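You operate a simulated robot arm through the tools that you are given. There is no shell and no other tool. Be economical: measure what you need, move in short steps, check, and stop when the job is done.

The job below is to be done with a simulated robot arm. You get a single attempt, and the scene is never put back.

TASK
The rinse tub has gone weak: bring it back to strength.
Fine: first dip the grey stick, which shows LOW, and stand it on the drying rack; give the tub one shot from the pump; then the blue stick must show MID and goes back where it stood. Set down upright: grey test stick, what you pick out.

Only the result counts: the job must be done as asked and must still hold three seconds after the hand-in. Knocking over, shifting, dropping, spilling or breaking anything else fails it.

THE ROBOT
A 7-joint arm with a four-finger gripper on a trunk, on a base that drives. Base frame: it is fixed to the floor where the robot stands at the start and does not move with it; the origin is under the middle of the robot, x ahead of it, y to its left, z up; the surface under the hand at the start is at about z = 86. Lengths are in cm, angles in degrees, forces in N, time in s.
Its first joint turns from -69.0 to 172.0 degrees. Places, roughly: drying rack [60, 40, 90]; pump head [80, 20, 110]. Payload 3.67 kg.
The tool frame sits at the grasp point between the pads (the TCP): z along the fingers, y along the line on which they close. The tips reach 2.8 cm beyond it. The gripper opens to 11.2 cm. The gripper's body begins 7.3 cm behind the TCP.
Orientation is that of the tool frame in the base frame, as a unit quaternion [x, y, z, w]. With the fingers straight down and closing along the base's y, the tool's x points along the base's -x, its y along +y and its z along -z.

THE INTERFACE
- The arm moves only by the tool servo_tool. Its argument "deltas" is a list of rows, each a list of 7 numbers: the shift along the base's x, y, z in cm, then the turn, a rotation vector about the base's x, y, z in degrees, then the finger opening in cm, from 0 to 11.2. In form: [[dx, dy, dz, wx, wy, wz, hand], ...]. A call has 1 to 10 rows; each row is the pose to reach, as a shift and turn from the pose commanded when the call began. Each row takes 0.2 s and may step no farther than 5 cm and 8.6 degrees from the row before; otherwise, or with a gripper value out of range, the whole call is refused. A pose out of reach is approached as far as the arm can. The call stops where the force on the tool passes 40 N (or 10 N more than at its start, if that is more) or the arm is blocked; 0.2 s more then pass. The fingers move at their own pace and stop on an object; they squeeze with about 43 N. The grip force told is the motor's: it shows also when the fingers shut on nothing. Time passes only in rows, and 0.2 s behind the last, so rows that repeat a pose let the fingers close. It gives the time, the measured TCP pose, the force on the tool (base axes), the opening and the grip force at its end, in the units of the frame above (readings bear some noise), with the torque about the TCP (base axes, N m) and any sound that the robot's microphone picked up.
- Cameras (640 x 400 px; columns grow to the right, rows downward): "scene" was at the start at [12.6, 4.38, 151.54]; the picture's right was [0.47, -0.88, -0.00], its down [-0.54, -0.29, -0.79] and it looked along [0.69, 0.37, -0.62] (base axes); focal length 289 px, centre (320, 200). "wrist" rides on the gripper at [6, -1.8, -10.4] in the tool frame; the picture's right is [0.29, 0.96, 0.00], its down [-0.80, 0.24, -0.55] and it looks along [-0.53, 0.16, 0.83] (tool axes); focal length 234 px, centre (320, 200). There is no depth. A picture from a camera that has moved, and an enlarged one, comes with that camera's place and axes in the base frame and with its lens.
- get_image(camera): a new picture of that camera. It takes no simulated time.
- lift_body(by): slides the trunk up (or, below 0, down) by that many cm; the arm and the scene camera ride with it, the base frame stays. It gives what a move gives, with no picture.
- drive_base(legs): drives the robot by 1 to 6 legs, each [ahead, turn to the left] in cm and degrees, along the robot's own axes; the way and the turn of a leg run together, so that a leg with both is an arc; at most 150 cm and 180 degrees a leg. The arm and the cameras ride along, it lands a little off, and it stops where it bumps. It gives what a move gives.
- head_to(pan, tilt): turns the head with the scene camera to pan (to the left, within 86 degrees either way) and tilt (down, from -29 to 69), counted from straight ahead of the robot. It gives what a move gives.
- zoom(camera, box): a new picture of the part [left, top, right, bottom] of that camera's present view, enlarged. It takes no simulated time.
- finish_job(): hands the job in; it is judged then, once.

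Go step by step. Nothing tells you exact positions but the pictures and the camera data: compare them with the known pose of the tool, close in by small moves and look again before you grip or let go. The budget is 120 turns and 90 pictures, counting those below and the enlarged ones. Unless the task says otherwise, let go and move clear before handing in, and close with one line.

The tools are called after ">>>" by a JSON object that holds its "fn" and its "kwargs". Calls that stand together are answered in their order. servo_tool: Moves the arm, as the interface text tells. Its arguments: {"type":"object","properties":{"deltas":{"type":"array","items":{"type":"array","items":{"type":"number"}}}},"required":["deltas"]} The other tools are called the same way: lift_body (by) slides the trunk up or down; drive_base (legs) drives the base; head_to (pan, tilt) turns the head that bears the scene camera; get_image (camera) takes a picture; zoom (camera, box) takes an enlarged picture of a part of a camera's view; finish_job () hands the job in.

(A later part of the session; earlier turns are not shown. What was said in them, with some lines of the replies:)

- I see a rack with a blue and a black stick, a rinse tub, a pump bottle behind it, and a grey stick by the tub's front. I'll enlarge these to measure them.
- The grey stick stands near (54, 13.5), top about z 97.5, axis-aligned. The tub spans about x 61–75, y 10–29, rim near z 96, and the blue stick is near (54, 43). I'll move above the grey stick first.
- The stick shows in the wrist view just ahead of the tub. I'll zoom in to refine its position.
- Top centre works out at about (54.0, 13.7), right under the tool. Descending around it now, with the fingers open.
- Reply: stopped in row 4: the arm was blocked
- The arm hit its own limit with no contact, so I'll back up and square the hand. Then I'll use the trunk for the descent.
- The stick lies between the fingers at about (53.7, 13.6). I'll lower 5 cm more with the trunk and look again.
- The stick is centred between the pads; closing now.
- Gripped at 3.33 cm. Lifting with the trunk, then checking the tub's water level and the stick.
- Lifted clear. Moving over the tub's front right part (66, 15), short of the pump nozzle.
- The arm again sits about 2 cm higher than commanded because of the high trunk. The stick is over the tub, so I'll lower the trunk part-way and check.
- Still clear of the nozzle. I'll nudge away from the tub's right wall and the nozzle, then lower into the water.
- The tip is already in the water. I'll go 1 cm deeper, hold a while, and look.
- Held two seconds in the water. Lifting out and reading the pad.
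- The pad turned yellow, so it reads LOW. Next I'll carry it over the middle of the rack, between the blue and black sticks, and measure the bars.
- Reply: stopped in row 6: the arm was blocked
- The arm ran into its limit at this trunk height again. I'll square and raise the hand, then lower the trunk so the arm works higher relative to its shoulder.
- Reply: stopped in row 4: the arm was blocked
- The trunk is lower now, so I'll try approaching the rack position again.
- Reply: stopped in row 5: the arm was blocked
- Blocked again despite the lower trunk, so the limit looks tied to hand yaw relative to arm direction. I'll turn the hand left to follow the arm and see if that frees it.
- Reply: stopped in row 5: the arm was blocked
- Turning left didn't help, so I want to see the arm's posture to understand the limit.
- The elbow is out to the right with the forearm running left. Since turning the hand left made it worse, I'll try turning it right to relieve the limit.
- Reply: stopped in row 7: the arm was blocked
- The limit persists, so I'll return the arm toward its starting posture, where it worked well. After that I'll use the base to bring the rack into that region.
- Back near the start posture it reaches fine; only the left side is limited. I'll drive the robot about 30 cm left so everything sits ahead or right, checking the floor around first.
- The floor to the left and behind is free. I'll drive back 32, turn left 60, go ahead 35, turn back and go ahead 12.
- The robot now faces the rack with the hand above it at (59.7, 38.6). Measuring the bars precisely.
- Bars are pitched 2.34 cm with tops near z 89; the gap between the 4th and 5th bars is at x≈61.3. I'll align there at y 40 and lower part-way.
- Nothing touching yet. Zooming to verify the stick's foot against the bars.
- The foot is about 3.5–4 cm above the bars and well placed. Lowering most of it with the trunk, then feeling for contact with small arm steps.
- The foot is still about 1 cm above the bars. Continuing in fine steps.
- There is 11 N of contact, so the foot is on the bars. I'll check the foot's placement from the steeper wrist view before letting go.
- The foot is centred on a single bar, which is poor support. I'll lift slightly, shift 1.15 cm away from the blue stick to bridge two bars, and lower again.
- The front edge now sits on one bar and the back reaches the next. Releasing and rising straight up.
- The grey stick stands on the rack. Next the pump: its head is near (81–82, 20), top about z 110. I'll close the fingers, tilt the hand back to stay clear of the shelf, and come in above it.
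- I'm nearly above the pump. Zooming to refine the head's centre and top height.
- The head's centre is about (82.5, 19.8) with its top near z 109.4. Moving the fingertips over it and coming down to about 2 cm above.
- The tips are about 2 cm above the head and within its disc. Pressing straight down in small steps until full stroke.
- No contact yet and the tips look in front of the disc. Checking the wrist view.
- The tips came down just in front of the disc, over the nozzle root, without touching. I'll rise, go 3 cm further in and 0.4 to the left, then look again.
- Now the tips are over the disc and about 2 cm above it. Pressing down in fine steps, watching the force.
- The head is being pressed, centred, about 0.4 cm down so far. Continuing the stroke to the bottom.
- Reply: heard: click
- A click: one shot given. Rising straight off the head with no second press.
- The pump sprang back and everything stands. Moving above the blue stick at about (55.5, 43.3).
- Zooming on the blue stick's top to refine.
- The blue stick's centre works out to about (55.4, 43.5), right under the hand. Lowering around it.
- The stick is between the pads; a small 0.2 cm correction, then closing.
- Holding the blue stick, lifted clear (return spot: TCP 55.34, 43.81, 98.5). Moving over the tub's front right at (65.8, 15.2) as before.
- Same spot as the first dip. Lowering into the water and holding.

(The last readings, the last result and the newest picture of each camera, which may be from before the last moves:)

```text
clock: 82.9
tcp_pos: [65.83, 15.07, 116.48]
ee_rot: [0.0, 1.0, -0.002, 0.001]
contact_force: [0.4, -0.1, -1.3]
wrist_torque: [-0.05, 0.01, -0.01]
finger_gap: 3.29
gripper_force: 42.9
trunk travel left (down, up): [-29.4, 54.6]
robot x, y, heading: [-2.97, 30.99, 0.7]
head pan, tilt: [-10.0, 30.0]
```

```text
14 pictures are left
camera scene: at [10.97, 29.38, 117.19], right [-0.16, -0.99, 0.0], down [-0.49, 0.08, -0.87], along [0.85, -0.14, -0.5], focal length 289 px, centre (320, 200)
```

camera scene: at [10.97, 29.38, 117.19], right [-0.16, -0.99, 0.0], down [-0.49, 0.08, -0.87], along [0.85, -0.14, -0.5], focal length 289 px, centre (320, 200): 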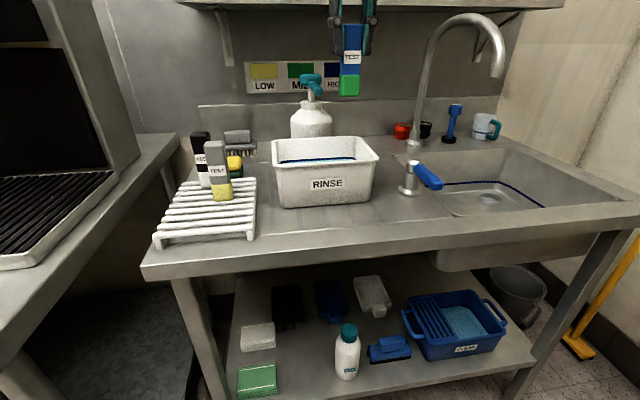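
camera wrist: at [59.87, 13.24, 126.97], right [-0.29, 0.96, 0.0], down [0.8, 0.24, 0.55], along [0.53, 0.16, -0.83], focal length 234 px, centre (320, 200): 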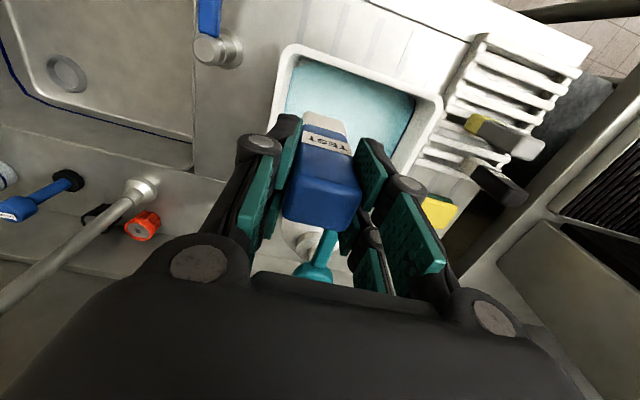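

The blue stick turned green, so it reads MID. I'll carry it back by the same path to its old spot.

>>> {"fn": "servo_tool", "kwargs": {"deltas": [[-2.5, 4.1, 0, 0, 0, 0, 0], [-4.5, 8.1, 0, 0, 0, 0, 0], [-6.5, 12.1, 0, 0, 0, 0, 0], [-8.5, 16.1, 0, 0, 0, 0, 0], [-9.5, 20.6, 0, 0, 0, 0, 0], [-10.2, 25.1, 0, 0, 0, 0, 0], [-10.5, 28.6, -1, 0, 0, 0, 0], [-10.5, 28.6, -2, 0, 0, 0, 0], [-10.5, 28.6, -2, 0, 0, 0, 0]]}}

>>> {"fn": "lift_body", "kwargs": {"by": -13.5}}

>>> {"fn": "head_to", "kwargs": {"pan": 10, "tilt": 30}}

>>> {"fn": "get_image", "kwargs": {"camera": "scene"}}

>>> {"fn": "zoom", "kwargs": {"camera": "wrist", "box": [240, 50, 440, 175]}}

```text
clock: 84.9
tcp_pos: [55.32, 43.63, 114.71]
ee_rot: [0.0, 1.0, -0.002, 0.0]
contact_force: [0.1, 0.6, -0.8]
wrist_torque: [0.0, -0.03, 0.03]
finger_gap: 3.31
gripper_force: 43.0
trunk travel left (down, up): [-29.4, 54.6]
robot x, y, heading: [-3.01, 31.01, 0.6]
head pan, tilt: [-10.0, 30.0]
```

```text
clock: 86.5
tcp_pos: [55.31, 43.51, 101.28]
ee_rot: [0.0, 1.0, -0.002, 0.0]
contact_force: [0.1, 0.1, -0.4]
wrist_torque: [0.01, 0.0, 0.02]
finger_gap: 3.33
gripper_force: 43.2
trunk travel left (down, up): [-15.9, 68.1]
robot x, y, heading: [-2.91, 30.78, 0.7]
head pan, tilt: [-10.0, 30.0]
```

```text
clock: 87.3
tcp_pos: [55.38, 43.62, 101.18]
ee_rot: [-0.001, 1.0, -0.001, 0.0]
contact_force: [-0.3, 0.4, -0.5]
wrist_torque: [0.01, 0.01, 0.0]
finger_gap: 3.33
gripper_force: 43.7
trunk travel left (down, up): [-15.9, 68.1]
robot x, y, heading: [-2.8, 30.89, 0.7]
head pan, tilt: [10.0, 30.0]
```

```text
13 pictures are left
camera scene: at [10.92, 32.54, 103.7], right [0.18, -0.98, 0.0], down [-0.49, -0.09, -0.87], along [0.85, 0.16, -0.5], focal length 289 px, centre (320, 200)
```

scene: 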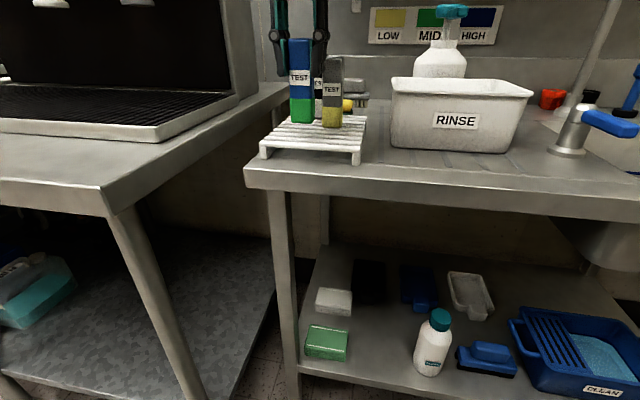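

```text
3.20 times, centred on (340, 112) of wrist
camera zoom: at [49.26, 41.83, 111.53], right [-0.29, 0.96, 0.0], down [0.8, 0.24, 0.55], along [0.53, 0.16, -0.83], focal length 749 px, centre (256, 480)
```

zoom: 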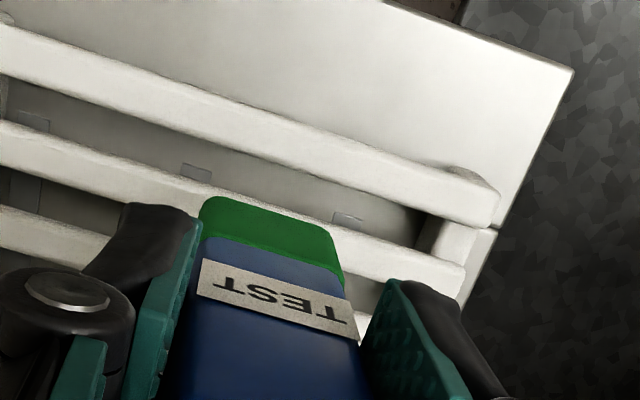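

Just above its old place, aligned with the same bars. Lowering the rest finely until contact.

>>> {"fn": "lift_body", "kwargs": {"by": -2.1}}

>>> {"fn": "servo_tool", "kwargs": {"deltas": [[0, 0.15, -0.2, 0, 0, 0, 0], [0, 0.15, -0.4, 0, 0, 0, 0], [0, 0.15, -0.5, 0, 0, 0, 0], [0, 0.15, -0.5, 0, 0, 0, 0]]}}

>>> {"fn": "zoom", "kwargs": {"camera": "scene", "box": [250, 60, 370, 160]}}

```text
clock: 88.0
tcp_pos: [55.29, 43.63, 99.08]
ee_rot: [0.0, 1.0, -0.002, 0.0]
contact_force: [-0.5, 0.2, -0.8]
wrist_torque: [0.02, -0.02, 0.01]
finger_gap: 3.33
gripper_force: 42.9
trunk travel left (down, up): [-13.8, 70.2]
robot x, y, heading: [-3.18, 30.94, 0.8]
head pan, tilt: [10.0, 30.0]
```

```text
clock: 89.0
tcp_pos: [55.25, 43.79, 98.48]
ee_rot: [0.0, 1.0, -0.002, 0.0]
contact_force: [0.0, -0.1, -0.8]
wrist_torque: [0.01, 0.0, -0.01]
finger_gap: 3.32
gripper_force: 43.1
trunk travel left (down, up): [-13.8, 70.2]
robot x, y, heading: [-2.88, 30.86, 0.6]
head pan, tilt: [10.0, 30.0]
```

```text
4.00 times, centred on (310, 110) of scene
camera zoom: at [10.91, 32.55, 101.6], right [0.19, -0.98, 0.0], down [-0.49, -0.09, -0.87], along [0.85, 0.16, -0.5], focal length 1155 px, centre (360, 560)
```

zoom: 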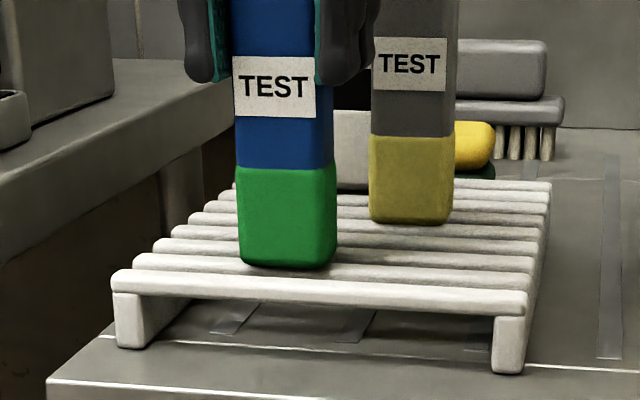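

Almost touching. Feeling the last millimetres.

>>> {"fn": "servo_tool", "kwargs": {"deltas": [[0, 0, -0.1, 0, 0, 0, 0], [0, 0, -0.2, 0, 0, 0, 0], [0, 0, -0.2, 0, 0, 0, 0]]}}

```text
clock: 89.8
tcp_pos: [55.25, 43.86, 98.61]
ee_rot: [0.001, 1.0, -0.001, 0.0]
contact_force: [-1.2, -0.6, 6.9]
wrist_torque: [0.16, 0.14, 0.02]
finger_gap: 3.35
gripper_force: 43.4
trunk travel left (down, up): [-13.8, 70.2]
robot x, y, heading: [-3.19, 31.01, 0.7]
head pan, tilt: [10.0, 30.0]
```

Contact at 7 N. Releasing and rising straight up.

>>> {"fn": "servo_tool", "kwargs": {"deltas": [[0, 0, 0.1, 0, 0, 0, 3.3], [0, 0, 0.1, 0, 0, 0, 4.5], [0, 0, 0.1, 0, 0, 0, 7], [0, 0, 0.1, 0, 0, 0, 7]]}}

>>> {"fn": "lift_body", "kwargs": {"by": 20}}

>>> {"fn": "get_image", "kwargs": {"camera": "scene"}}

>>> {"fn": "zoom", "kwargs": {"camera": "scene", "box": [240, 120, 380, 240]}}

>>> {"fn": "get_image", "kwargs": {"camera": "wrist"}}

```text
clock: 90.8
tcp_pos: [55.22, 43.84, 98.56]
ee_rot: [0.0, 1.0, -0.002, 0.0]
contact_force: [-0.1, -1.2, 0.0]
wrist_torque: [-0.02, -0.02, 0.0]
finger_gap: 7.03
gripper_force: 0.1
trunk travel left (down, up): [-13.8, 70.2]
robot x, y, heading: [-2.58, 30.93, 1.0]
head pan, tilt: [10.0, 30.0]
```

```text
clock: 93.0
tcp_pos: [55.31, 43.92, 118.43]
ee_rot: [0.0, 1.0, -0.001, -0.001]
contact_force: [0.4, 0.1, -0.1]
wrist_torque: [-0.03, 0.03, 0.03]
finger_gap: 7.02
gripper_force: 0.1
trunk travel left (down, up): [-33.8, 50.2]
robot x, y, heading: [-3.11, 31.28, 0.7]
head pan, tilt: [10.0, 30.0]
```

```text
10 pictures are left
camera scene: at [10.92, 32.54, 121.6], right [0.19, -0.98, 0.0], down [-0.49, -0.09, -0.87], along [0.85, 0.16, -0.5], focal length 289 px, centre (320, 200)
```

scene: 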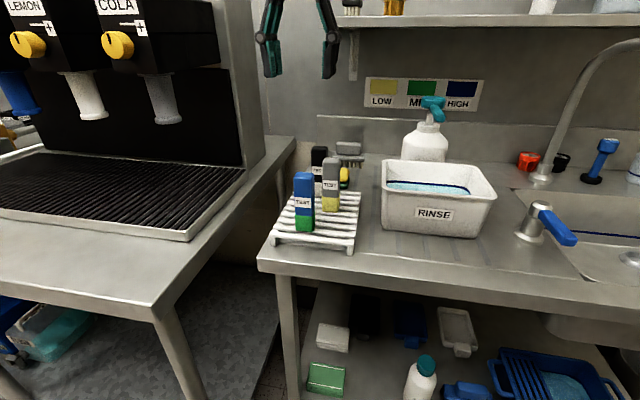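

```text
3.33 times, centred on (310, 180) of scene
camera zoom: at [10.92, 32.54, 121.6], right [0.19, -0.98, 0.0], down [-0.49, -0.09, -0.87], along [0.85, 0.16, -0.5], focal length 962 px, centre (353, 267)
```

zoom: 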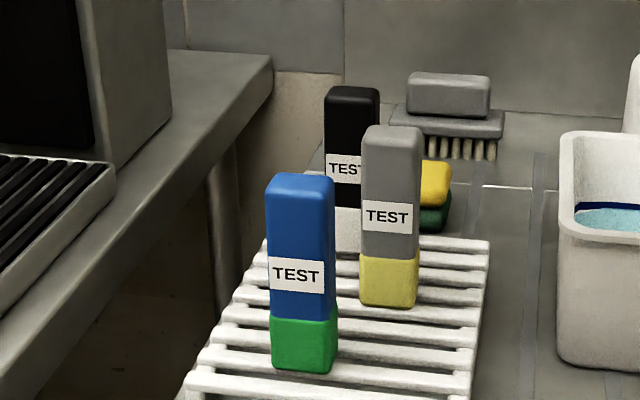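

```text
8 pictures are left
camera wrist: at [49.28, 42.0, 128.86], right [-0.29, 0.96, 0.0], down [0.8, 0.24, 0.55], along [0.53, 0.16, -0.83], focal length 234 px, centre (320, 200)
```

wrist: 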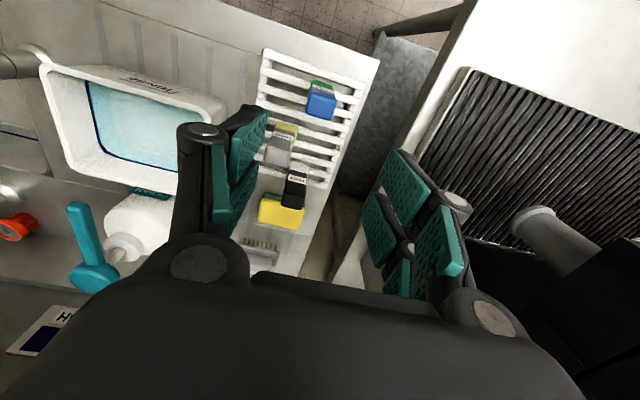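

Both sticks stand upright on the rack, grey showing LOW (yellow) and blue showing MID (green) in its old spot. The hand is clear and nothing else has moved, so I'm handing in.

>>> {"fn": "finish_job", "kwargs": {}}

```text
The job is handed in.
```

The tub is back to strength: the grey stick read LOW and stands upright on the drying rack, the tub got one pump shot, and the blue stick read MID and is back in its place.
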